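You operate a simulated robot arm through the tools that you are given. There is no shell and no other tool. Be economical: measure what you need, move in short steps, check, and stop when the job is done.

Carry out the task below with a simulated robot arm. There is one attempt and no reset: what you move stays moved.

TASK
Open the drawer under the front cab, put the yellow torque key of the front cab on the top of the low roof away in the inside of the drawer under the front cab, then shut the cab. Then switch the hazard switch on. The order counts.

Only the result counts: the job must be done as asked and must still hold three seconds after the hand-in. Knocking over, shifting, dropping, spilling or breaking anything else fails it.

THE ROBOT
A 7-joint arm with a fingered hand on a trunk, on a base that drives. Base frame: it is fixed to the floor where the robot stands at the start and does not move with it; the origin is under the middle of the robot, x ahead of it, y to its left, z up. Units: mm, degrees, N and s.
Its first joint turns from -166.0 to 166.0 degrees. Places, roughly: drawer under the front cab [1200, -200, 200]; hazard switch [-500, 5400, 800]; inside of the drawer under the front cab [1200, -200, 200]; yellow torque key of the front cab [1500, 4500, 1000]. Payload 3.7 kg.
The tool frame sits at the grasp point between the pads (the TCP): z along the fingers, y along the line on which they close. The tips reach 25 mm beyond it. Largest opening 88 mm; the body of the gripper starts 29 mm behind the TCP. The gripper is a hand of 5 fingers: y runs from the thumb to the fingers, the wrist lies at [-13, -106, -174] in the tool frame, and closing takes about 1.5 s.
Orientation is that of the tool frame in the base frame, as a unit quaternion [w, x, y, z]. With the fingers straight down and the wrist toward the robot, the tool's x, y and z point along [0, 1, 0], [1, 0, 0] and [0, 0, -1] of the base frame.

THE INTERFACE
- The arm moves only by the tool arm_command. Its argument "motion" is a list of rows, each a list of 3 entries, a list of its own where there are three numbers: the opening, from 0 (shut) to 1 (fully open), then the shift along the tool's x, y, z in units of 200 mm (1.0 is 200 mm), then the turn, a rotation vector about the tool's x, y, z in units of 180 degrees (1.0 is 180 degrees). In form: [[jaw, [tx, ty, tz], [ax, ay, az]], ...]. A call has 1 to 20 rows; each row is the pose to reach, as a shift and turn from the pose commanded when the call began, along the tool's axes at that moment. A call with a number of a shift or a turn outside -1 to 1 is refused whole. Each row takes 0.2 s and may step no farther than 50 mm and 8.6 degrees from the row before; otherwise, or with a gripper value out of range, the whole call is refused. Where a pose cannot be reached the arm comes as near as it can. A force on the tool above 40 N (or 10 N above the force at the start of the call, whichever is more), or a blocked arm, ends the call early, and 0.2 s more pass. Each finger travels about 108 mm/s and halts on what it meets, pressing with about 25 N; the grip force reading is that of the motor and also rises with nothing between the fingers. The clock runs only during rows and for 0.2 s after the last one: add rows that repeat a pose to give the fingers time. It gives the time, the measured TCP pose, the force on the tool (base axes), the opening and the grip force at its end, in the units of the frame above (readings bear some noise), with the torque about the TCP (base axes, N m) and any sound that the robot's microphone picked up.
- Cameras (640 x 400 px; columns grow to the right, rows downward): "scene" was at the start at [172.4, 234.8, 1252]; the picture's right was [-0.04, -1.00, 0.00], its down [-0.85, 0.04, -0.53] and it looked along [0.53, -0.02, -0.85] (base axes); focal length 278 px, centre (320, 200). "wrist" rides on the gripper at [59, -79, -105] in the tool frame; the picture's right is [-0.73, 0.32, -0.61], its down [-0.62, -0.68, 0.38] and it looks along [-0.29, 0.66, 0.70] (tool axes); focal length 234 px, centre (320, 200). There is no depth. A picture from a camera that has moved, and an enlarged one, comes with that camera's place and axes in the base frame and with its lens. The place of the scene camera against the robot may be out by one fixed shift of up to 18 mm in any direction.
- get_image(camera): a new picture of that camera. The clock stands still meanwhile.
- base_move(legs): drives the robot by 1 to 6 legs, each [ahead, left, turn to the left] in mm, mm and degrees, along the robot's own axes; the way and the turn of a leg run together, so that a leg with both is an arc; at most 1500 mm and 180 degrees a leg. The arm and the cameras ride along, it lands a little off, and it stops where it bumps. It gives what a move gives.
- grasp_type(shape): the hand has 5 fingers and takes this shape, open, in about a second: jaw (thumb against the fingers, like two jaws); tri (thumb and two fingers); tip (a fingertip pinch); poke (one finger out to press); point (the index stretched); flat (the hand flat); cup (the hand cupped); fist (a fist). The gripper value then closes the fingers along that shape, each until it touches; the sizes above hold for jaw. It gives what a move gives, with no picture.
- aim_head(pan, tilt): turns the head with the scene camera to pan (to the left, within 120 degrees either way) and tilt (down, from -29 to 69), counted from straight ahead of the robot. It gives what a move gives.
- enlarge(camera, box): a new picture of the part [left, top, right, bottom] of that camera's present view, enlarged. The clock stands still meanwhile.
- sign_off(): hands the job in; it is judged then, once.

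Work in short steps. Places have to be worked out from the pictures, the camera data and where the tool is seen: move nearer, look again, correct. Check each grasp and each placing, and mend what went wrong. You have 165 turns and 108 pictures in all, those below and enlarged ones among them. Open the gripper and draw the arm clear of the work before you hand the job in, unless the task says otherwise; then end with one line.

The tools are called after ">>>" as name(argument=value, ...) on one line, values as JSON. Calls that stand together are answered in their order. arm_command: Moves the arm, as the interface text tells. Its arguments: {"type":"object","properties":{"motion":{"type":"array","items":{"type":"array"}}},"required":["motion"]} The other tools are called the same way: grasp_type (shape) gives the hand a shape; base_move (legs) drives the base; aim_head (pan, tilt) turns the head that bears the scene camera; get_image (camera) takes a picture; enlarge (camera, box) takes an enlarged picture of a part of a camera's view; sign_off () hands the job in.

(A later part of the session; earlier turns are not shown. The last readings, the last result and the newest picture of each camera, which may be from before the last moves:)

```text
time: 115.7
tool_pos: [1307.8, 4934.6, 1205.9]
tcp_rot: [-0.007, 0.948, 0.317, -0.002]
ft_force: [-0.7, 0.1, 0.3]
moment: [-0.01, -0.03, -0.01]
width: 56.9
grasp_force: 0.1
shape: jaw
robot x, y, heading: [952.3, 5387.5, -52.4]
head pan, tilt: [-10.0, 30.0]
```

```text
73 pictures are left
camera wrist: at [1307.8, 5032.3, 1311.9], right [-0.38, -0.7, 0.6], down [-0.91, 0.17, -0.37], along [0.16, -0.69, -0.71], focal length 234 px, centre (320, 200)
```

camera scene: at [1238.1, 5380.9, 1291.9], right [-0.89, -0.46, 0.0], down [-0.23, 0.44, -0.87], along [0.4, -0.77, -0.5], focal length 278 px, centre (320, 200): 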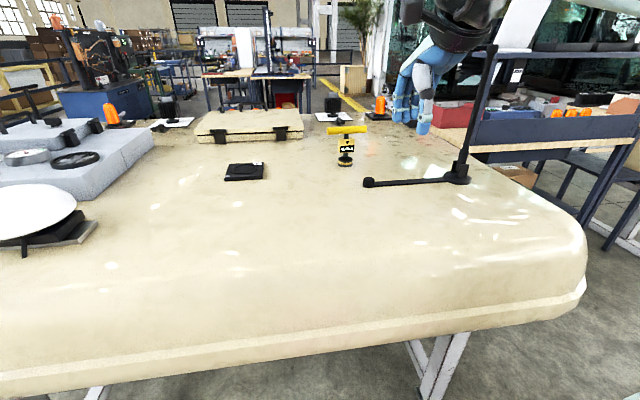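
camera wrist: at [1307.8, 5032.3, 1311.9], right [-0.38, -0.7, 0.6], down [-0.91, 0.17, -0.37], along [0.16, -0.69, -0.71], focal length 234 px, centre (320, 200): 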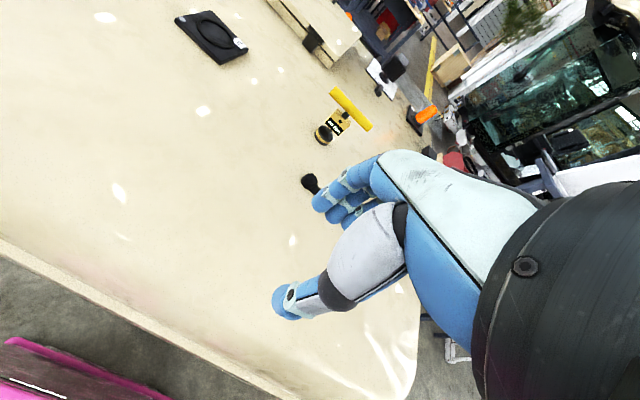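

The key is a T-handle standing upright: crossbar centre at about [1553, 4589, 1055], running along the robot's lateral axis, base at about z 945. I open the hand and move forward above it, arm only, since the base is close to the roof edge.

>>> arm_command(motion=[[0.9, [-0.02, 0.22, 0.0], [0, 0, 0]], [0.9, [-0.04, 0.44, 0.0], [0, 0, 0]], [0.9, [-0.06, 0.66, 0], [0, 0, 0]], [0.9, [-0.08, 0.88, 0], [0, 0, 0]], [0.9, [-0.085, 1.0, 0], [0, 0, 0]]])

>>> arm_command(motion=[[0.9, [0, 0.2, 0.0], [0, 0, 0]], [0.9, [0, 0.4, 0.0], [0, 0, 0]], [0.9, [0, 0.6, 0], [0, 0, 0]], [0.9, [0, 0.75, 0], [0, 0, 0]], [0.9, [0, 0.75, 0], [0, 0, 0]]])

>>> get_image(camera="scene")

>>> get_image(camera="wrist")

```text
time: 116.9
tool_pos: [1415.0, 4765.7, 1202.4]
tcp_rot: [-0.007, 0.948, 0.318, -0.002]
ft_force: [-0.3, 0.1, 0.0]
moment: [0.03, -0.04, 0.02]
width: 79.3
grasp_force: 0.0
shape: jaw
robot x, y, heading: [954.2, 5391.8, -52.6]
head pan, tilt: [-10.0, 30.0]
```

```text
time: 118.1
tool_pos: [1506.2, 4646.2, 1199.0]
tcp_rot: [-0.006, 0.948, 0.318, -0.003]
ft_force: [-0.1, 0.0, 0.5]
moment: [-0.01, 0.03, 0.01]
width: 79.3
grasp_force: 0.0
shape: jaw
robot x, y, heading: [951.4, 5390.0, -52.5]
head pan, tilt: [-10.0, 30.0]
```

```text
72 pictures are left
camera scene: at [1238.3, 5381.1, 1291.9], right [-0.89, -0.46, 0.0], down [-0.23, 0.44, -0.87], along [0.4, -0.77, -0.5], focal length 278 px, centre (320, 200)
```

scene: 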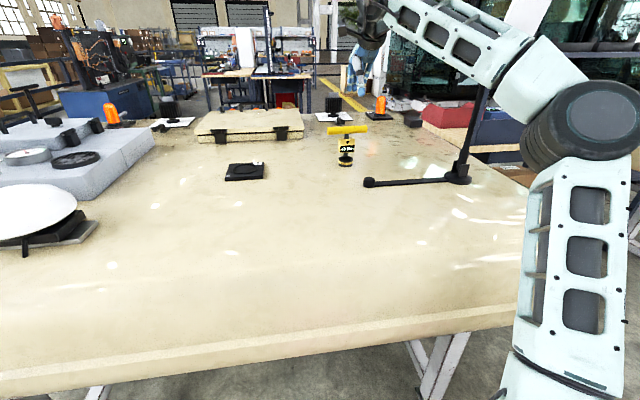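

```text
71 pictures are left
camera wrist: at [1506.6, 4743.7, 1304.5], right [-0.38, -0.7, 0.6], down [-0.91, 0.17, -0.37], along [0.16, -0.69, -0.71], focal length 234 px, centre (320, 200)
```

wrist: 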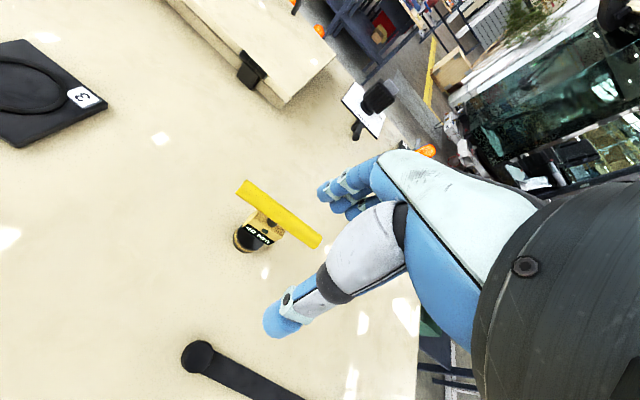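

Refined bar centre: [1556, 4576, 1050]. I move 86 mm forward above it, then descend partway and look.

>>> arm_command(motion=[[1, [-0.015, 0.2, 0], [0, 0, 0]], [1, [-0.015, 0.43, 0], [0, 0, 0]], [1, [-0.015, 0.43, 0.2], [0, 0, 0]], [1, [-0.015, 0.43, 0.4], [0, 0, 0]]])

>>> get_image(camera="wrist")

>>> enlarge(camera="scene", box=[280, 60, 440, 160])

```text
time: 119.1
tool_pos: [1552.6, 4580.5, 1119.3]
tcp_rot: [-0.006, 0.948, 0.317, -0.003]
ft_force: [0.6, 0.2, 0.7]
moment: [0.0, 0.0, 0.02]
width: 87.8
grasp_force: 0.0
shape: jaw
robot x, y, heading: [953.1, 5388.8, -52.5]
head pan, tilt: [-10.0, 30.0]
```

```text
70 pictures are left
camera wrist: at [1554.1, 4677.8, 1224.7], right [-0.38, -0.7, 0.6], down [-0.91, 0.17, -0.37], along [0.16, -0.69, -0.7], focal length 234 px, centre (320, 200)
```

wrist: 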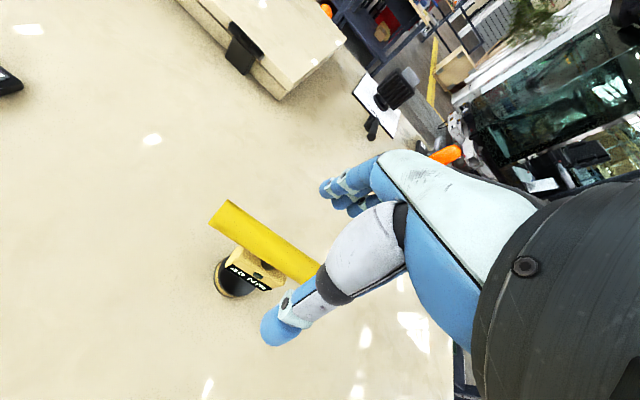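

```text
4.00 times, centred on (360, 110) of scene
camera zoom: at [1238.3, 5381.4, 1291.9], right [-0.89, -0.46, 0.0], down [-0.23, 0.44, -0.87], along [0.4, -0.77, -0.5], focal length 1111 px, centre (160, 560)
```

zoom: 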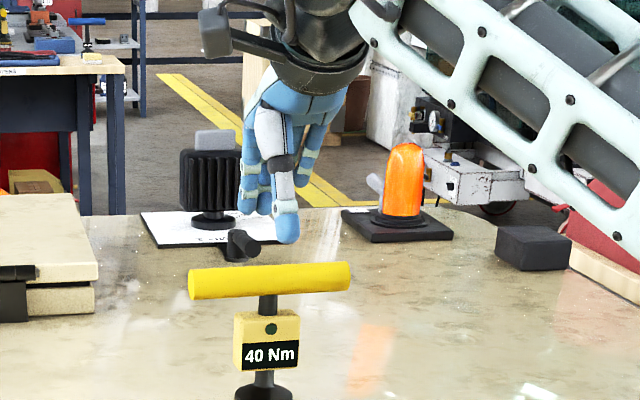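

The "40 Nm" key is right below the hand. I nudge 7 mm forward and descend to bar height.

>>> arm_command(motion=[[1, [0, 0.035, 0.12], [0, 0, 0]], [1, [0, 0.035, 0.24], [0, 0, 0]], [1, [0, 0.035, 0.345], [0, 0, 0]]])

>>> get_image(camera="wrist")

>>> enlarge(camera="scene", box=[280, 80, 440, 180])

```text
time: 119.9
tool_pos: [1556.7, 4572.2, 1049.6]
tcp_rot: [-0.007, 0.948, 0.318, -0.002]
ft_force: [-1.0, -0.3, -0.6]
moment: [0.02, 0.05, 0.04]
width: 87.6
grasp_force: 0.2
shape: jaw
robot x, y, heading: [956.2, 5390.9, -52.5]
head pan, tilt: [-10.0, 30.0]
```

```text
68 pictures are left
camera wrist: at [1556.3, 4669.3, 1155.4], right [-0.38, -0.7, 0.6], down [-0.91, 0.17, -0.37], along [0.16, -0.69, -0.71], focal length 234 px, centre (320, 200)
```

wrist: 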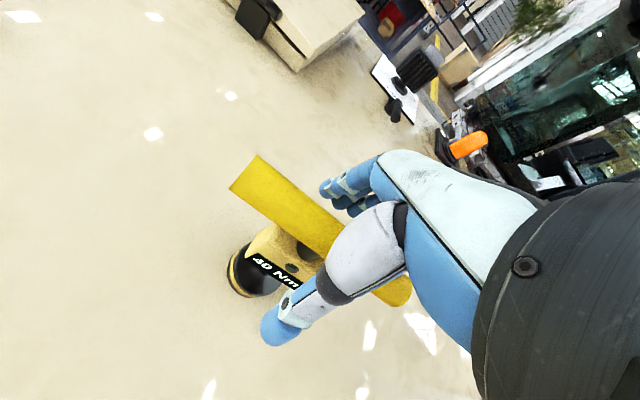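

```text
4.00 times, centred on (360, 130) of scene
camera zoom: at [1238.2, 5381.0, 1291.9], right [-0.89, -0.46, 0.0], down [-0.23, 0.44, -0.87], along [0.4, -0.77, -0.5], focal length 1111 px, centre (160, 480)
```

zoom: 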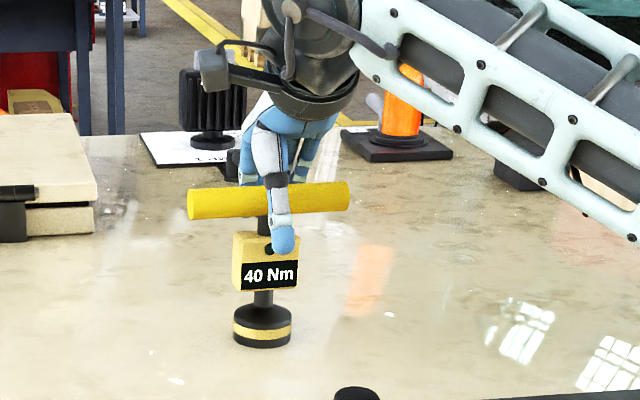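

Bar lies between thumb and fingers. I raise 5 mm so that the tips clear the label block, and close.

>>> arm_command(motion=[[0.8, [0, 0, -0.025], [0, 0, 0]], [0.6, [0, 0, -0.025], [0, 0, 0]], [0.4, [0, 0, -0.025], [0, 0, 0]], [0.2, [0, 0, -0.025], [0, 0, 0]], [0, [0, 0, -0.025], [0, 0, 0]], [0, [0, 0, -0.025], [0, 0, 0]], [0, [0, 0, -0.025], [0, 0, 0]], [0, [0, 0, -0.025], [0, 0, 0]]])

>>> get_image(camera="wrist")

>>> enlarge(camera="scene", box=[280, 80, 440, 180])

```text
time: 121.7
tool_pos: [1557.7, 4571.7, 1055.2]
tcp_rot: [-0.007, 0.949, 0.316, -0.002]
ft_force: [-0.1, 0.9, -0.2]
moment: [0.07, 0.0, -0.01]
width: 7.0
grasp_force: 25.2
shape: jaw
robot x, y, heading: [953.4, 5389.4, -52.4]
head pan, tilt: [-10.0, 30.0]
```

```text
66 pictures are left
camera wrist: at [1557.3, 4668.6, 1160.8], right [-0.38, -0.7, 0.6], down [-0.91, 0.17, -0.37], along [0.16, -0.69, -0.71], focal length 234 px, centre (320, 200)
```

wrist: 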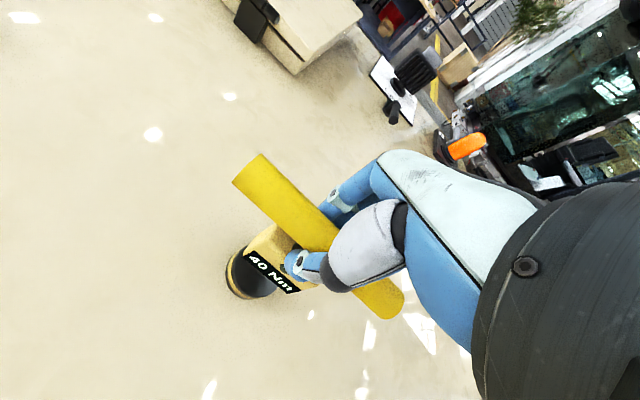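

```text
4.00 times, centred on (360, 130) of scene
camera zoom: at [1238.3, 5380.9, 1291.9], right [-0.89, -0.46, 0.0], down [-0.23, 0.44, -0.87], along [0.4, -0.77, -0.5], focal length 1111 px, centre (160, 480)
```

zoom: 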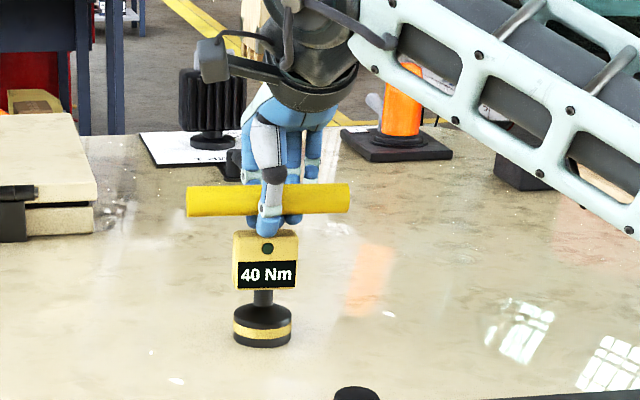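

The fingers have closed beneath the bar around it. Lifting to test the grasp.

>>> arm_command(motion=[[0, [0, 0, -0.05], [0, 0, 0]], [0, [0, 0, -0.15], [0, 0, 0]], [0, [0, 0, -0.3], [0, 0, 0]], [0, [0, 0, -0.5], [0, 0, 0]], [0, [0, 0, -0.7], [0, 0, 0]], [0, [0, 0, -0.75], [0, 0, 0]]])

>>> get_image(camera="scene")

>>> get_image(camera="wrist")

```text
time: 123.1
tool_pos: [1556.8, 4568.7, 1205.7]
tcp_rot: [-0.007, 0.948, 0.318, -0.002]
ft_force: [-0.2, -0.2, -4.3]
moment: [-0.01, -0.02, 0.02]
width: 6.7
grasp_force: 24.4
shape: jaw
robot x, y, heading: [951.7, 5392.7, -52.6]
head pan, tilt: [-10.0, 30.0]
```

```text
64 pictures are left
camera scene: at [1238.3, 5380.6, 1291.8], right [-0.89, -0.46, 0.0], down [-0.23, 0.44, -0.87], along [0.4, -0.77, -0.5], focal length 278 px, centre (320, 200)
```

scene: 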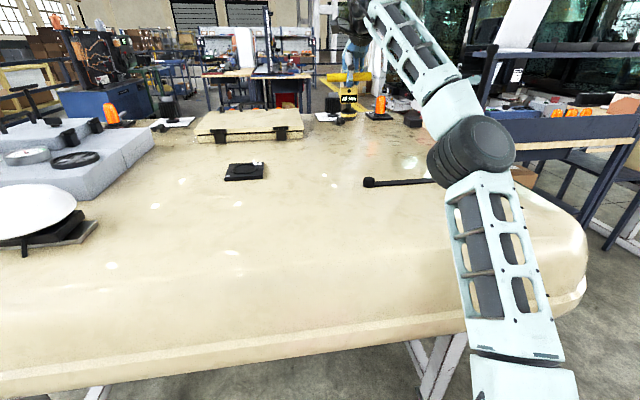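

```text
63 pictures are left
camera wrist: at [1557.9, 4667.0, 1310.8], right [-0.38, -0.7, 0.6], down [-0.91, 0.17, -0.37], along [0.16, -0.69, -0.71], focal length 234 px, centre (320, 200)
```

wrist: 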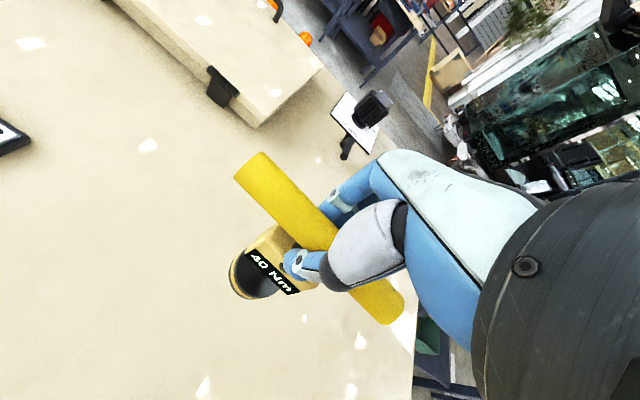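

The key is lifted (4 N, grip firm). I retract the arm the way it came.

>>> arm_command(motion=[[0, [0, -0.2, 0], [0, 0, 0]], [0, [0, -0.4, 0], [0, 0, 0]], [0, [0, -0.6, 0], [0, 0, 0]], [0, [0, -0.8, 0], [0, 0, 0]], [0, [0, -1.0, 0], [0, 0, 0]]])

>>> arm_command(motion=[[0, [0, -0.2, 0], [0, 0, 0]], [0, [0, -0.4, 0], [0, 0, 0]], [0, [0, -0.6, 0], [0, 0, 0]], [0, [0, -0.8, 0], [0, 0, 0]], [0, [0, -1.0, 0], [0, 0, 0]]])

>>> get_image(camera="wrist")

```text
time: 124.3
tool_pos: [1437.3, 4729.9, 1206.1]
tcp_rot: [-0.007, 0.948, 0.318, -0.003]
ft_force: [-0.5, -0.8, -3.7]
moment: [-0.01, -0.02, 0.01]
width: 6.6
grasp_force: 25.2
shape: jaw
robot x, y, heading: [953.9, 5393.0, -52.2]
head pan, tilt: [-10.0, 30.0]
```

```text
time: 125.5
tool_pos: [1317.5, 4886.4, 1210.5]
tcp_rot: [-0.006, 0.948, 0.318, -0.003]
ft_force: [1.1, 0.0, -4.3]
moment: [-0.03, -0.02, -0.01]
width: 7.3
grasp_force: 24.8
shape: jaw
robot x, y, heading: [960.0, 5389.9, -52.4]
head pan, tilt: [-10.0, 30.0]
```

```text
62 pictures are left
camera wrist: at [1317.8, 4984.8, 1315.0], right [-0.38, -0.7, 0.6], down [-0.91, 0.17, -0.37], along [0.16, -0.69, -0.71], focal length 234 px, centre (320, 200)
```

wrist: 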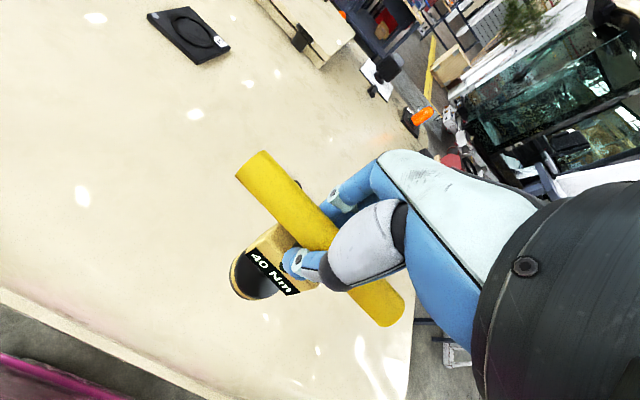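

Grip holds. I drive back the way I came by strafing, keeping the heading.

>>> base_move(legs=[[-60, 0, 0], [10, 850, 0], [10, 836, 0], [954, 98, 0], [954, 98, 0]])

>>> get_image(camera="scene")

```text
time: 143.6
tool_pos: [3920.1, 4580.4, 1210.0]
tcp_rot: [-0.007, 0.945, 0.326, -0.002]
ft_force: [-0.4, 0.4, -3.9]
moment: [-0.03, 0.0, 0.02]
width: 6.7
grasp_force: 25.1
shape: jaw
robot x, y, heading: [3545.6, 5077.5, -51.7]
head pan, tilt: [-10.0, 30.0]
```

```text
61 pictures are left
camera scene: at [3831.8, 5073.0, 1291.9], right [-0.88, -0.48, 0.0], down [-0.24, 0.44, -0.87], along [0.41, -0.76, -0.5], focal length 278 px, centre (320, 200)
```

scene: 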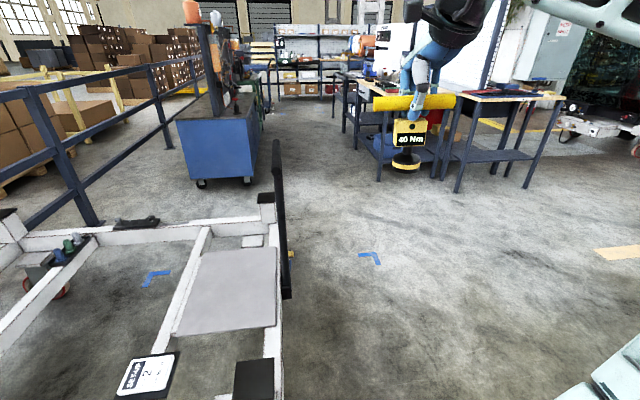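

A cart stands ahead-left but is clear. I continue back along the open aisle towards the cab.

>>> base_move(legs=[[697, -533, 0], [215, -374, 0], [90, -772, 0], [90, -772, 0], [289, -1248, 0]])

>>> get_image(camera="scene")

```text
time: 164.0
tool_pos: [1834.2, 1231.7, 1209.6]
tcp_rot: [-0.007, 0.949, 0.315, -0.002]
ft_force: [0.8, 0.6, -3.7]
moment: [-0.01, -0.02, 0.0]
width: 6.8
grasp_force: 25.0
shape: jaw
robot x, y, heading: [1476.9, 1736.2, -52.8]
head pan, tilt: [-10.0, 30.0]
```

```text
60 pictures are left
camera scene: at [1759.6, 1726.2, 1291.9], right [-0.89, -0.46, 0.0], down [-0.23, 0.45, -0.87], along [0.39, -0.77, -0.5], focal length 278 px, centre (320, 200)
```

scene: 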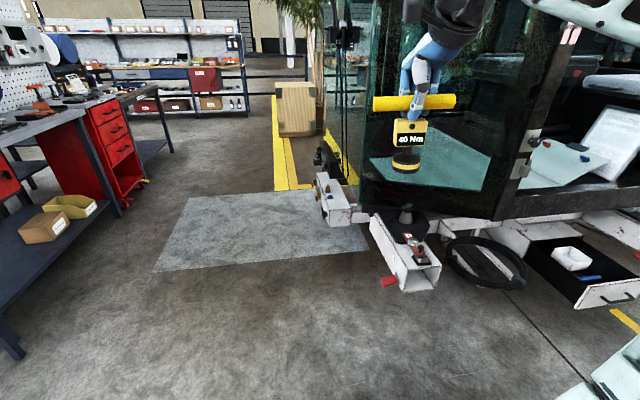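

Drawer visible, still open. I strafe right to stand in front of it, with the key well above everything.

>>> base_move(legs=[[-60, -1400, 0], [189, 0, -1.6]])

>>> aim_head(pan=0, tilt=50)

>>> get_image(camera="scene")

>>> get_image(camera="wrist")

```text
time: 172.2
tool_pos: [772.2, 253.9, 1210.2]
tcp_rot: [-0.007, 0.952, 0.307, -0.001]
ft_force: [0.3, 0.7, -3.0]
moment: [-0.02, -0.04, -0.05]
width: 6.5
grasp_force: 25.4
shape: jaw
robot x, y, heading: [421.2, 763.0, -53.7]
head pan, tilt: [-10.0, 30.0]
```

```text
time: 173.1
tool_pos: [773.9, 253.6, 1208.9]
tcp_rot: [-0.007, 0.952, 0.307, -0.002]
ft_force: [-0.1, 0.0, -3.4]
moment: [0.01, 0.03, 0.0]
width: 6.8
grasp_force: 25.2
shape: jaw
robot x, y, heading: [421.1, 767.0, -54.0]
head pan, tilt: [0.0, 50.0]
```

```text
59 pictures are left
camera scene: at [709.6, 768.9, 1262.4], right [-0.81, -0.59, 0.0], down [-0.45, 0.62, -0.64], along [0.38, -0.52, -0.77], focal length 278 px, centre (320, 200)
```

scene: 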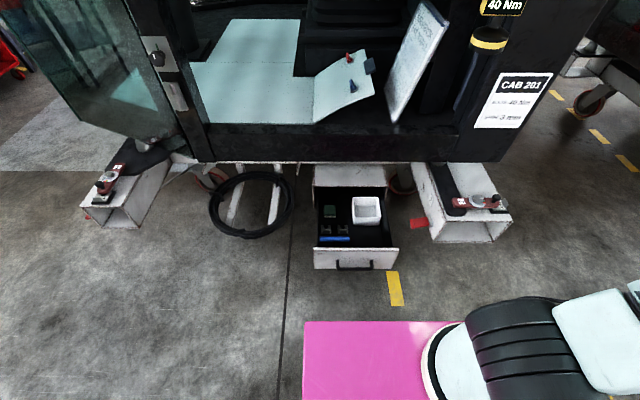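

```text
58 pictures are left
camera wrist: at [775.2, 351.7, 1315.3], right [-0.39, -0.69, 0.6], down [-0.91, 0.19, -0.37], along [0.14, -0.69, -0.71], focal length 234 px, centre (320, 200)
```

wrist: 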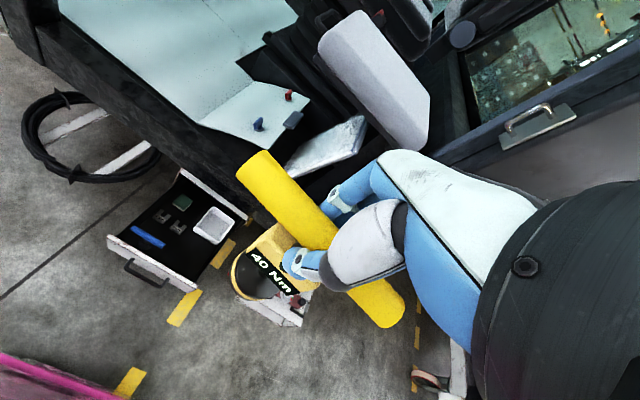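

I zoom into the drawer to find free space and its inner height.

>>> enlarge(camera="scene", box=[296, 150, 424, 280])

```text
3.08 times, centred on (360, 215) of scene
camera zoom: at [709.6, 768.9, 1262.4], right [-0.81, -0.59, 0.0], down [-0.45, 0.62, -0.64], along [0.38, -0.52, -0.77], focal length 854 px, centre (197, 154)
```

zoom: 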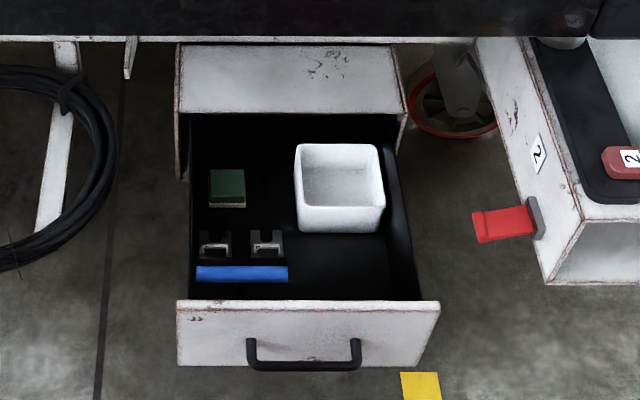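

Inside, the area right of the blue rod and in front of the white box is free (about 140 × 190 mm), and the inner height suits the upright key. I first descend in front of the drawer to z≈490.

>>> arm_command(motion=[[0, [0.05, 0, 0.25], [0, 0, 0]], [0, [0.1, 0, 0.5], [0, 0, 0]], [0, [0.18, 0, 0.75], [0, 0, 0]], [0, [0.26, 0, 1.0], [0, 0, 0]]])

>>> arm_command(motion=[[0, [0, 0, 0.25], [0, 0, 0]], [0, [0, 0, 0.5], [0, 0, 0]], [0, [0, 0, 0.75], [0, 0, 0]], [0, [0, 0, 1.0], [0, 0, 0]]])

>>> arm_command(motion=[[0, [0, 0.05, 0.25], [0, 0, 0]], [0, [0, 0.1, 0.5], [0, 0, 0]], [0, [0, 0.15, 0.75], [0, 0, 0]], [0, [0, 0.2, 1.0], [0, 0, 0]]])

>>> arm_command(motion=[[0, [0, 0.1, 0.2], [0, 0, 0]], [0, [0, 0.3, 0.4], [0, 0, 0]], [0, [0, 0.5, 0.5], [0, 0, 0]], [0, [0, 0.5, 0.5], [0, 0, 0]]])

>>> get_image(camera="scene")

>>> get_image(camera="wrist")

```text
refused: row 1 steps farther than a row can; nothing moved
```

```text
time: 174.1
tool_pos: [770.7, 254.3, 1009.2]
tcp_rot: [-0.006, 0.951, 0.308, -0.002]
ft_force: [-0.2, -0.8, -4.1]
moment: [0.01, 0.03, 0.0]
width: 6.6
grasp_force: 25.4
shape: jaw
robot x, y, heading: [414.6, 763.7, -53.7]
head pan, tilt: [0.0, 50.0]
```

```text
refused: row 1 steps farther than a row can; nothing moved
```

```text
refused: row 2 steps farther than a row can; nothing moved
```

```text
56 pictures are left
camera scene: at [709.5, 768.9, 1262.4], right [-0.81, -0.59, 0.0], down [-0.45, 0.62, -0.64], along [0.38, -0.52, -0.77], focal length 278 px, centre (320, 200)
```

scene: 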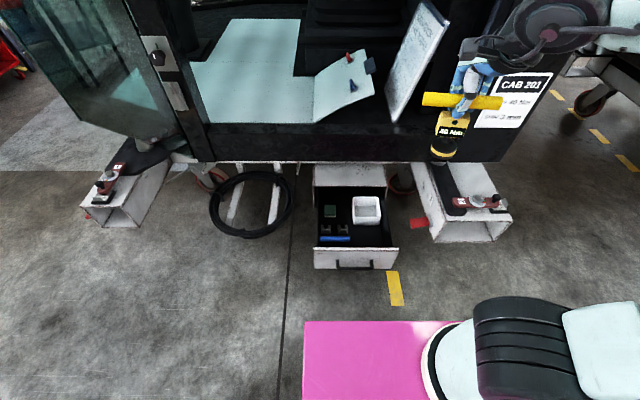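

```text
55 pictures are left
camera wrist: at [773.6, 352.1, 1114.7], right [-0.39, -0.69, 0.6], down [-0.91, 0.19, -0.37], along [0.14, -0.69, -0.71], focal length 234 px, centre (320, 200)
```

wrist: 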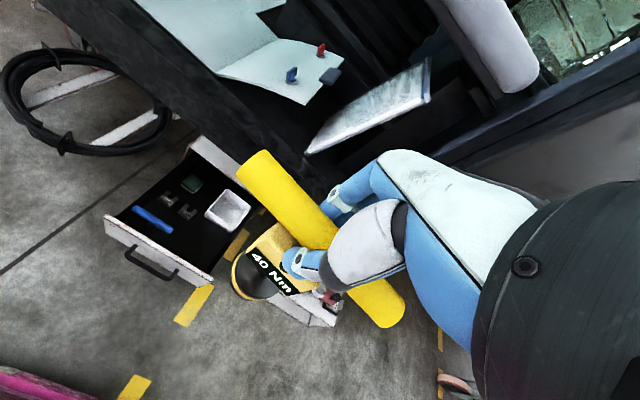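

Some calls were refused for row length; I'm at z≈1009. Continue descending with shorter rows.

>>> arm_command(motion=[[0, [0.06, 0, 0.2], [0, 0, 0]], [0, [0.12, 0, 0.4], [0, 0, 0]], [0, [0.18, 0, 0.6], [0, 0, 0]], [0, [0.24, 0, 0.8], [0, 0, 0]], [0, [0.26, 0, 1.0], [0, 0, 0]]])

>>> arm_command(motion=[[0, [0, 0, 0.24], [0, 0, 0]], [0, [0, 0, 0.48], [0, 0, 0]], [0, [0, 0, 0.72], [0, 0, 0]], [0, [0, 0, 0.96], [0, 0, 0]], [0, [0, 0, 1.0], [0, 0, 0]]])

>>> arm_command(motion=[[0, [0, 0, 0.2], [0, 0, 0]], [0, [0, 0, 0.4], [0, 0, 0]], [0, [0, 0.1, 0.55], [0, 0, 0]], [0, [0, 0.3, 0.6], [0, 0, 0]], [0, [0, 0.5, 0.6], [0, 0, 0]], [0, [0, 0.6, 0.6], [0, 0, 0]]])

>>> get_image(camera="scene")

>>> get_image(camera="wrist")

```text
time: 175.3
tool_pos: [825.3, 279.1, 820.8]
tcp_rot: [-0.008, 0.952, 0.307, -0.003]
ft_force: [-0.9, 0.1, -2.8]
moment: [-0.02, -0.02, -0.03]
width: 6.6
grasp_force: 25.1
shape: jaw
out of reach, approached as far as the arm can: row 5
robot x, y, heading: [420.4, 764.2, -53.7]
head pan, tilt: [0.0, 50.0]
```

```text
time: 176.5
tool_pos: [868.7, 253.5, 619.9]
tcp_rot: [-0.007, 0.952, 0.307, -0.003]
ft_force: [0.4, -0.3, -3.6]
moment: [0.0, -0.01, 0.01]
width: 6.8
grasp_force: 24.8
shape: jaw
out of reach, approached as far as the arm can: row 1, 2, 3, 4, 5
robot x, y, heading: [424.0, 762.9, -53.8]
head pan, tilt: [0.0, 50.0]
```

```text
time: 177.9
tool_pos: [936.1, 157.7, 497.4]
tcp_rot: [-0.008, 0.951, 0.308, -0.003]
ft_force: [-0.3, -1.2, -3.5]
moment: [-0.02, -0.04, -0.04]
width: 6.4
grasp_force: 24.9
shape: jaw
robot x, y, heading: [420.1, 765.9, -53.6]
head pan, tilt: [0.0, 50.0]
```

```text
54 pictures are left
camera scene: at [709.6, 769.0, 1262.3], right [-0.81, -0.59, 0.0], down [-0.45, 0.62, -0.64], along [0.38, -0.52, -0.77], focal length 278 px, centre (320, 200)
```

scene: 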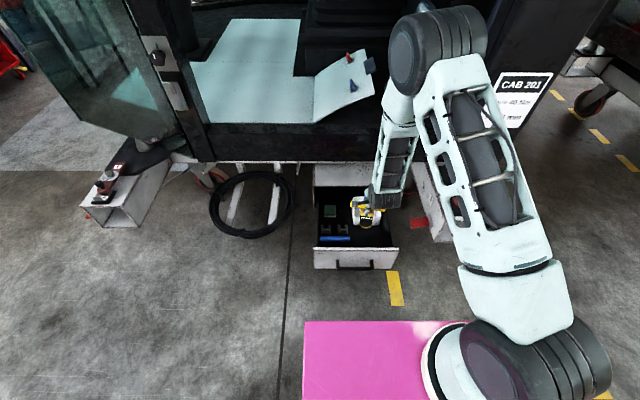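

```text
53 pictures are left
camera wrist: at [937.5, 254.8, 603.8], right [-0.39, -0.69, 0.6], down [-0.91, 0.19, -0.37], along [0.14, -0.69, -0.71], focal length 234 px, centre (320, 200)
```

wrist: 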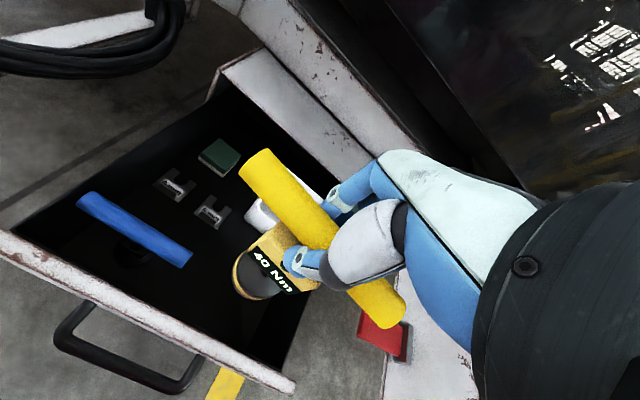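

The wrist view shows the free area clearly. The key should go to about [931, 100]: I shift 45 mm forward and 37 mm right, then descend partway.

>>> arm_command(motion=[[0, [-0.1, 0.1, 0], [0, 0, 0]], [0, [-0.185, 0.225, 0], [0, 0, 0]], [0, [-0.185, 0.225, 0.2], [0, 0, 0]], [0, [-0.185, 0.225, 0.4], [0, 0, 0]], [0, [-0.185, 0.225, 0.5], [0, 0, 0]]])

>>> get_image(camera="wrist")

>>> enlarge(camera="scene", box=[296, 150, 424, 280])

```text
time: 179.1
tool_pos: [931.3, 98.8, 398.3]
tcp_rot: [-0.007, 0.952, 0.307, -0.002]
ft_force: [-0.9, 0.2, -3.2]
moment: [-0.02, 0.02, -0.04]
width: 6.7
grasp_force: 25.3
shape: jaw
robot x, y, heading: [421.8, 766.3, -53.6]
head pan, tilt: [0.0, 50.0]
```

```text
52 pictures are left
camera wrist: at [933.8, 197.7, 503.4], right [-0.39, -0.69, 0.6], down [-0.91, 0.19, -0.37], along [0.14, -0.69, -0.71], focal length 234 px, centre (320, 200)
```

wrist: 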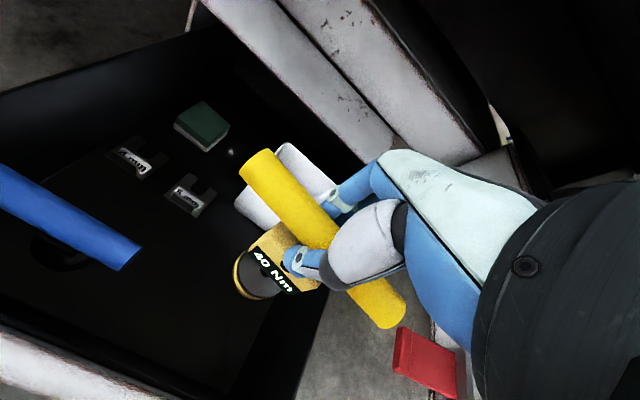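

```text
3.08 times, centred on (360, 215) of scene
camera zoom: at [709.6, 768.9, 1262.3], right [-0.81, -0.59, 0.0], down [-0.45, 0.62, -0.64], along [0.38, -0.52, -0.77], focal length 854 px, centre (197, 154)
```

zoom: 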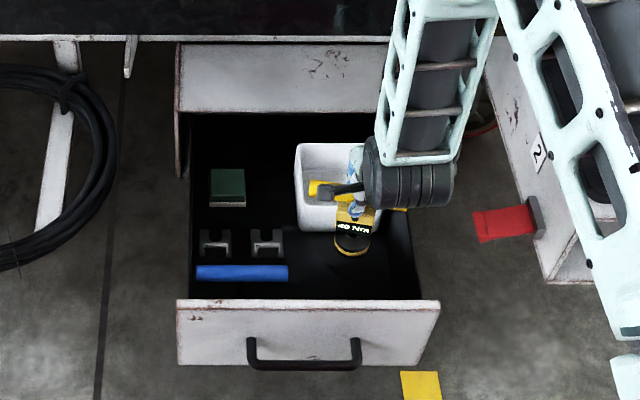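

Key is above the free area, the bar clear of the right wall. Descending slowly until contact.

>>> arm_command(motion=[[0, [0, 0, 0.15], [0, 0, 0]], [0, [0, 0, 0.3], [0, 0, 0]], [0, [0, 0, 0.45], [0, 0, 0]], [0, [0, 0, 0.5], [0, 0, 0]]])

>>> arm_command(motion=[[0, [0, 0, 0.03], [0, 0, 0]], [0, [0, 0, 0.06], [0, 0, 0]], [0, [0, 0, 0.08], [0, 0, 0]]])

>>> get_image(camera="wrist")

>>> enlarge(camera="scene", box=[296, 150, 424, 280])

```text
time: 180.1
tool_pos: [929.7, 103.6, 297.3]
tcp_rot: [-0.006, 0.952, 0.307, -0.002]
ft_force: [0.8, 0.3, -3.1]
moment: [0.03, -0.01, 0.02]
width: 6.6
grasp_force: 24.9
shape: jaw
robot x, y, heading: [420.2, 761.6, -53.7]
head pan, tilt: [0.0, 50.0]
```

```text
time: 180.9
tool_pos: [929.1, 103.8, 281.7]
tcp_rot: [-0.006, 0.952, 0.308, -0.002]
ft_force: [-0.9, -0.3, -2.0]
moment: [0.01, -0.02, 0.02]
width: 6.5
grasp_force: 24.6
shape: jaw
robot x, y, heading: [418.9, 765.6, -53.7]
head pan, tilt: [0.0, 50.0]
```

```text
50 pictures are left
camera wrist: at [931.6, 200.7, 386.9], right [-0.39, -0.69, 0.6], down [-0.91, 0.19, -0.37], along [0.14, -0.69, -0.71], focal length 234 px, centre (320, 200)
```

wrist: 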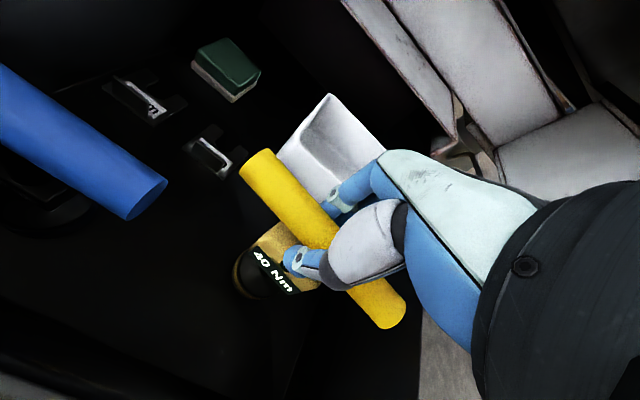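

```text
3.08 times, centred on (360, 215) of scene
camera zoom: at [709.7, 768.9, 1262.3], right [-0.81, -0.59, 0.0], down [-0.45, 0.62, -0.64], along [0.38, -0.52, -0.77], focal length 854 px, centre (197, 154)
```

zoom: 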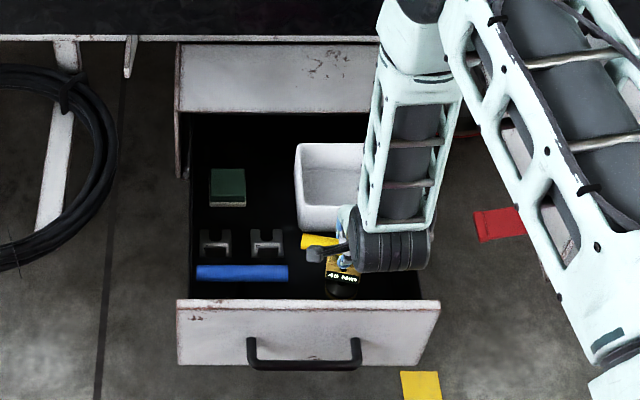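

Not yet touching clearly. I go down in 3 mm steps.

>>> arm_command(motion=[[0, [0, 0, 0.015], [0, 0, 0]], [0, [0, 0, 0.03], [0, 0, 0]]])

>>> arm_command(motion=[[0, [0, 0, 0.015], [0, 0, 0]], [0, [0, 0, 0.03], [0, 0, 0]]])

>>> arm_command(motion=[[0, [0, 0, 0.015], [0, 0, 0]], [0, [0, 0, 0.03], [0, 0, 0]]])

```text
time: 181.5
tool_pos: [929.0, 103.1, 274.9]
tcp_rot: [-0.007, 0.952, 0.307, -0.002]
ft_force: [-0.2, -0.5, -3.5]
moment: [-0.03, 0.01, -0.01]
width: 6.6
grasp_force: 24.8
shape: jaw
robot x, y, heading: [421.8, 764.7, -53.2]
head pan, tilt: [0.0, 50.0]
```

```text
time: 182.1
tool_pos: [929.7, 100.4, 271.0]
tcp_rot: [-0.005, 0.952, 0.307, -0.002]
ft_force: [-0.9, -2.7, 11.9]
moment: [-0.01, -0.04, 0.01]
width: 6.8
grasp_force: 25.0
shape: jaw
robot x, y, heading: [421.8, 764.4, -54.0]
head pan, tilt: [0.0, 50.0]
```

```text
time: 182.5
tool_pos: [929.9, 98.2, 269.7]
tcp_rot: [-0.002, 0.952, 0.306, -0.002]
ft_force: [-1.5, -2.3, 12.0]
moment: [0.01, -0.12, 0.0]
width: 7.7
grasp_force: 24.9
shape: jaw
robot x, y, heading: [423.4, 770.1, -53.6]
head pan, tilt: [0.0, 50.0]
stopped in row 2: the force on the tool passed its limit at 46 N (the readings are from after the stop); the commanded pose is now the measured one
```

Contact: the base stands on the drawer floor (TCP z≈271). Relax 3 mm up and open.

>>> arm_command(motion=[[0, [0, 0, -0.012], [0, 0, 0]], [0.1, [0, 0, -0.012], [0, 0, 0]], [0.25, [0, 0, -0.012], [0, 0, 0]], [0.4, [0, 0, -0.012], [0, 0, 0]], [0.6, [0, 0, -0.012], [0, 0, 0]], [0.8, [0, 0, -0.012], [0, 0, 0]], [0.8, [0, 0, -0.012], [0, 0, 0]]])

>>> get_image(camera="wrist")

```text
time: 184.1
tool_pos: [929.7, 99.5, 271.5]
tcp_rot: [-0.004, 0.952, 0.307, -0.002]
ft_force: [-0.6, -0.2, -0.9]
moment: [-0.02, -0.01, 0.01]
width: 70.2
grasp_force: 0.1
shape: jaw
robot x, y, heading: [421.1, 763.3, -53.7]
head pan, tilt: [0.0, 50.0]
```

```text
48 pictures are left
camera wrist: at [931.7, 198.2, 376.8], right [-0.4, -0.69, 0.61], down [-0.91, 0.19, -0.38], along [0.14, -0.7, -0.7], focal length 234 px, centre (320, 200)
```

wrist: 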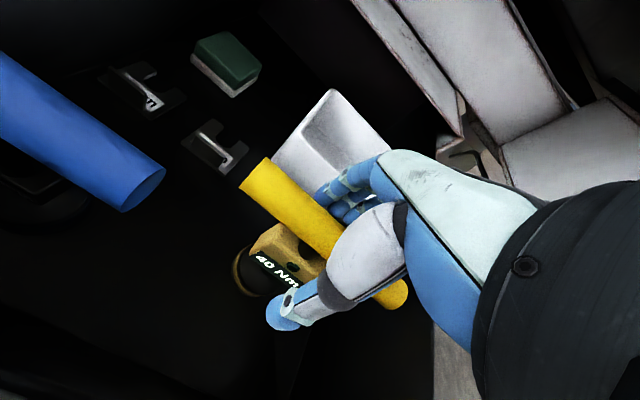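

Released; the key stands. I lift the hand straight up.

>>> arm_command(motion=[[0.8, [0, 0, -0.1], [0, 0, 0]], [0.8, [0, 0, -0.25], [0, 0, 0]], [0.8, [0, 0, -0.45], [0, 0, 0]], [0.8, [0, 0, -0.65], [0, 0, 0]], [0.8, [0, 0, -0.85], [0, 0, 0]], [0.8, [0, 0, -1.0], [0, 0, 0]]])

>>> get_image(camera="wrist")

>>> enlarge(camera="scene", box=[296, 150, 424, 280])

```text
time: 185.5
tool_pos: [928.4, 97.7, 471.8]
tcp_rot: [-0.004, 0.952, 0.307, -0.002]
ft_force: [-0.8, 0.6, -0.1]
moment: [0.0, 0.04, 0.02]
width: 70.2
grasp_force: 0.1
shape: jaw
robot x, y, heading: [417.3, 766.2, -53.8]
head pan, tilt: [0.0, 50.0]
```

```text
47 pictures are left
camera wrist: at [931.5, 195.8, 577.1], right [-0.4, -0.69, 0.6], down [-0.91, 0.19, -0.38], along [0.14, -0.7, -0.7], focal length 234 px, centre (320, 200)
```

wrist: 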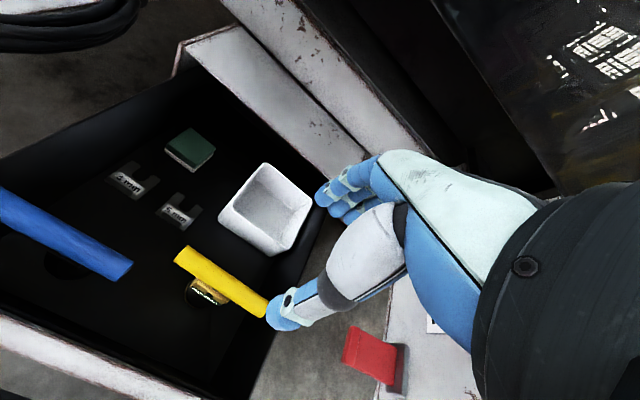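

```text
3.08 times, centred on (360, 215) of scene
camera zoom: at [709.6, 768.9, 1262.3], right [-0.81, -0.59, 0.0], down [-0.45, 0.62, -0.64], along [0.38, -0.52, -0.77], focal length 854 px, centre (197, 154)
```

zoom: 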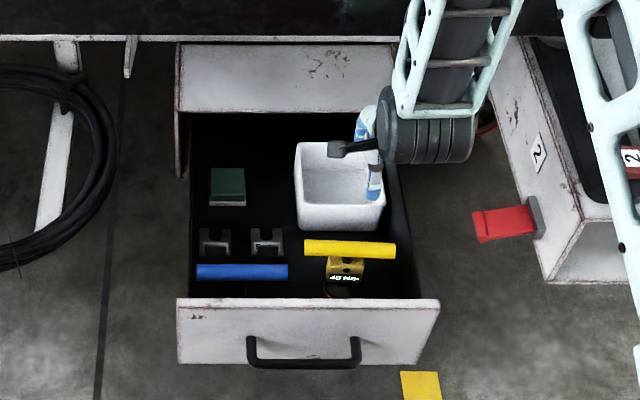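

The key stands inside, but its top (≈z 287) is nearly at the case lip (≈z 290), so shutting might jam. I'll regrasp it, set it further back, then tip it over to lie flat toward the front.

>>> arm_command(motion=[[1, [0, 0, 0.2], [0, 0, 0]], [1, [0, 0, 0.4], [0, 0, 0]], [1, [0, 0, 0.6], [0, 0, 0]], [1, [0, 0, 0.8], [0, 0, 0]], [1, [0, 0, 0.94], [0, 0, 0]], [1, [0, 0, 0.985], [0, 0, 0]]])

>>> arm_command(motion=[[0.8, [0, 0, 0], [0, 0, 0]], [0.6, [0, 0, 0], [0, 0, 0]], [0.4, [0, 0, 0], [0, 0, 0]], [0.2, [0, 0, 0], [0, 0, 0]], [0, [0, 0, 0], [0, 0, 0]], [0, [0, 0, 0], [0, 0, 0]], [0, [0, 0, 0], [0, 0, 0]], [0, [0, 0, 0], [0, 0, 0]]])

>>> get_image(camera="wrist")

```text
time: 186.9
tool_pos: [930.6, 101.7, 274.2]
tcp_rot: [-0.004, 0.951, 0.308, -0.001]
ft_force: [-0.3, 0.2, -0.9]
moment: [-0.03, -0.03, -0.02]
width: 87.6
grasp_force: 0.0
shape: jaw
robot x, y, heading: [417.4, 768.1, -53.6]
head pan, tilt: [0.0, 50.0]
```

```text
time: 188.7
tool_pos: [931.4, 100.6, 274.6]
tcp_rot: [-0.003, 0.951, 0.308, -0.002]
ft_force: [0.7, -1.1, -0.5]
moment: [0.01, -0.03, -0.01]
width: 11.9
grasp_force: 25.2
shape: jaw
robot x, y, heading: [420.0, 766.9, -53.6]
head pan, tilt: [0.0, 50.0]
```

```text
45 pictures are left
camera wrist: at [932.7, 199.0, 379.3], right [-0.4, -0.69, 0.61], down [-0.91, 0.19, -0.38], along [0.14, -0.7, -0.7], focal length 234 px, centre (320, 200)
```

wrist: 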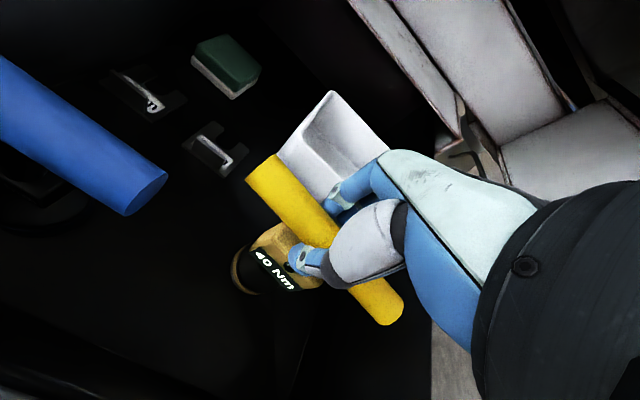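

Gripped again. Lift 25 mm, go 50 mm forward, lower and release with a limited opening.

>>> arm_command(motion=[[0, [0, 0, -0.06], [0, 0, 0]], [0, [0, 0, -0.125], [0, 0, 0]], [0, [0, 0.12, -0.125], [0, 0, 0]], [0, [0, 0.25, -0.125], [0, 0, 0]], [0, [0, 0.25, -0.06], [0, 0, 0]], [0, [0, 0.25, 0], [0, 0, 0]], [0, [0, 0.25, 0.005], [0, 0, 0]]])

>>> enlarge(camera="scene", box=[296, 150, 424, 280])

>>> get_image(camera="wrist")

```text
time: 190.3
tool_pos: [959.1, 58.6, 272.9]
tcp_rot: [-0.004, 0.951, 0.308, -0.001]
ft_force: [0.8, -1.6, 3.7]
moment: [0.0, 0.01, 0.02]
width: 11.9
grasp_force: 24.9
shape: jaw
robot x, y, heading: [422.0, 764.7, -53.5]
head pan, tilt: [0.0, 50.0]
```

```text
3.08 times, centred on (360, 215) of scene
camera zoom: at [709.5, 769.0, 1262.4], right [-0.81, -0.59, 0.0], down [-0.45, 0.62, -0.64], along [0.38, -0.52, -0.77], focal length 854 px, centre (197, 154)
```

zoom: 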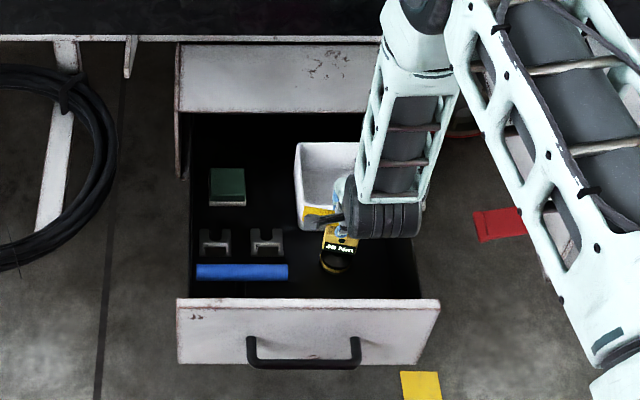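

```text
43 pictures are left
camera wrist: at [961.4, 157.2, 378.0], right [-0.4, -0.69, 0.61], down [-0.91, 0.19, -0.38], along [0.15, -0.7, -0.7], focal length 234 px, centre (320, 200)
```

wrist: 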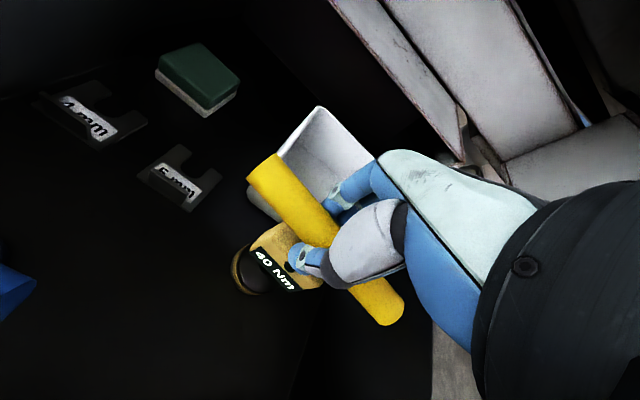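

Standing on the floor again, still clear of the box. Release with moderate opening and lift.

>>> arm_command(motion=[[0.1, [0, 0, -0.005], [0, 0, 0]], [0.25, [0, 0, -0.005], [0, 0, 0]], [0.4, [0, 0, -0.005], [0, 0, 0]], [0.5, [0, 0, -0.005], [0, 0, 0]], [0.5, [0, 0, -0.005], [0, 0, 0]], [0.5, [0, 0, -0.005], [0, 0, 0]]])

>>> arm_command(motion=[[0.5, [0, 0, -0.1], [0, 0, 0]], [0.5, [0, 0, -0.25], [0, 0, 0]], [0.5, [0, 0, -0.4], [0, 0, 0]], [0.3, [0, 0, -0.5], [0, 0, 0]], [0, [0, 0, -0.5], [0, 0, 0]], [0, [0, 0, -0.5], [0, 0, 0]], [0, [0, 0, -0.5], [0, 0, 0]]])

>>> get_image(camera="wrist")

```text
time: 191.7
tool_pos: [960.2, 59.8, 272.5]
tcp_rot: [-0.004, 0.952, 0.307, -0.001]
ft_force: [0.6, -0.1, -0.4]
moment: [0.0, 0.05, -0.03]
width: 43.6
grasp_force: 0.0
shape: jaw
robot x, y, heading: [420.8, 767.1, -53.6]
head pan, tilt: [0.0, 50.0]
```

```text
time: 193.3
tool_pos: [958.9, 57.2, 374.6]
tcp_rot: [-0.004, 0.951, 0.308, -0.002]
ft_force: [0.4, -1.3, 0.3]
moment: [0.03, -0.04, -0.01]
width: 0.0
grasp_force: 25.1
shape: jaw
robot x, y, heading: [418.9, 764.0, -53.8]
head pan, tilt: [0.0, 50.0]
```

```text
42 pictures are left
camera wrist: at [961.0, 154.8, 479.1], right [-0.4, -0.69, 0.61], down [-0.91, 0.19, -0.38], along [0.14, -0.7, -0.7], focal length 234 px, centre (320, 200)
```

wrist: 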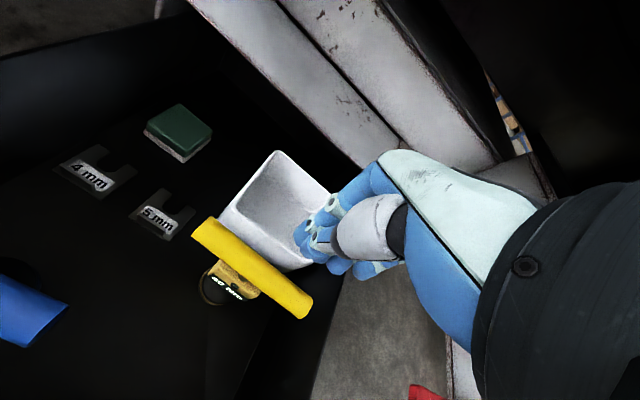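

The key stands with the bar at about [958, 66]. With the fist I go beyond the bar (above the box), descend to bar height and pull back to tip it toward the front.

>>> arm_command(motion=[[0, [0, 0.15, 0], [0, 0, 0]], [0, [0, 0.28, 0], [0, 0, 0]], [0, [0, 0.28, 0.2], [0, 0, 0]], [0, [0, 0.28, 0.4], [0, 0, 0]], [0, [0, 0.28, 0.43], [0, 0, 0]]])

>>> get_image(camera="wrist")

```text
time: 194.5
tool_pos: [991.3, 12.6, 287.4]
tcp_rot: [-0.005, 0.952, 0.307, -0.001]
ft_force: [-0.4, -0.4, 0.1]
moment: [0.01, -0.02, 0.01]
width: 0.0
grasp_force: 25.0
shape: jaw
robot x, y, heading: [416.9, 765.7, -53.6]
head pan, tilt: [0.0, 50.0]
```

```text
41 pictures are left
camera wrist: at [994.1, 111.0, 392.7], right [-0.4, -0.69, 0.61], down [-0.91, 0.19, -0.38], along [0.14, -0.7, -0.7], focal length 234 px, centre (320, 200)
```

wrist: 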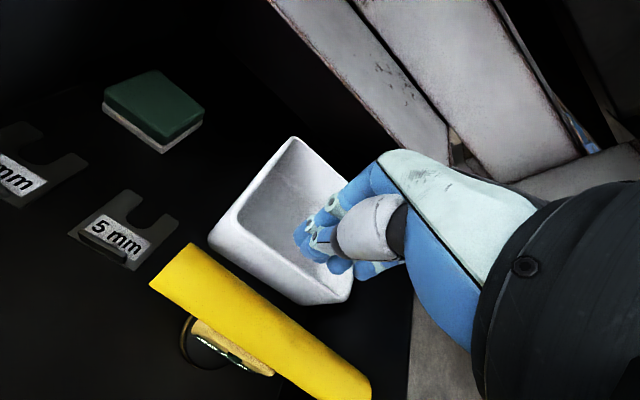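

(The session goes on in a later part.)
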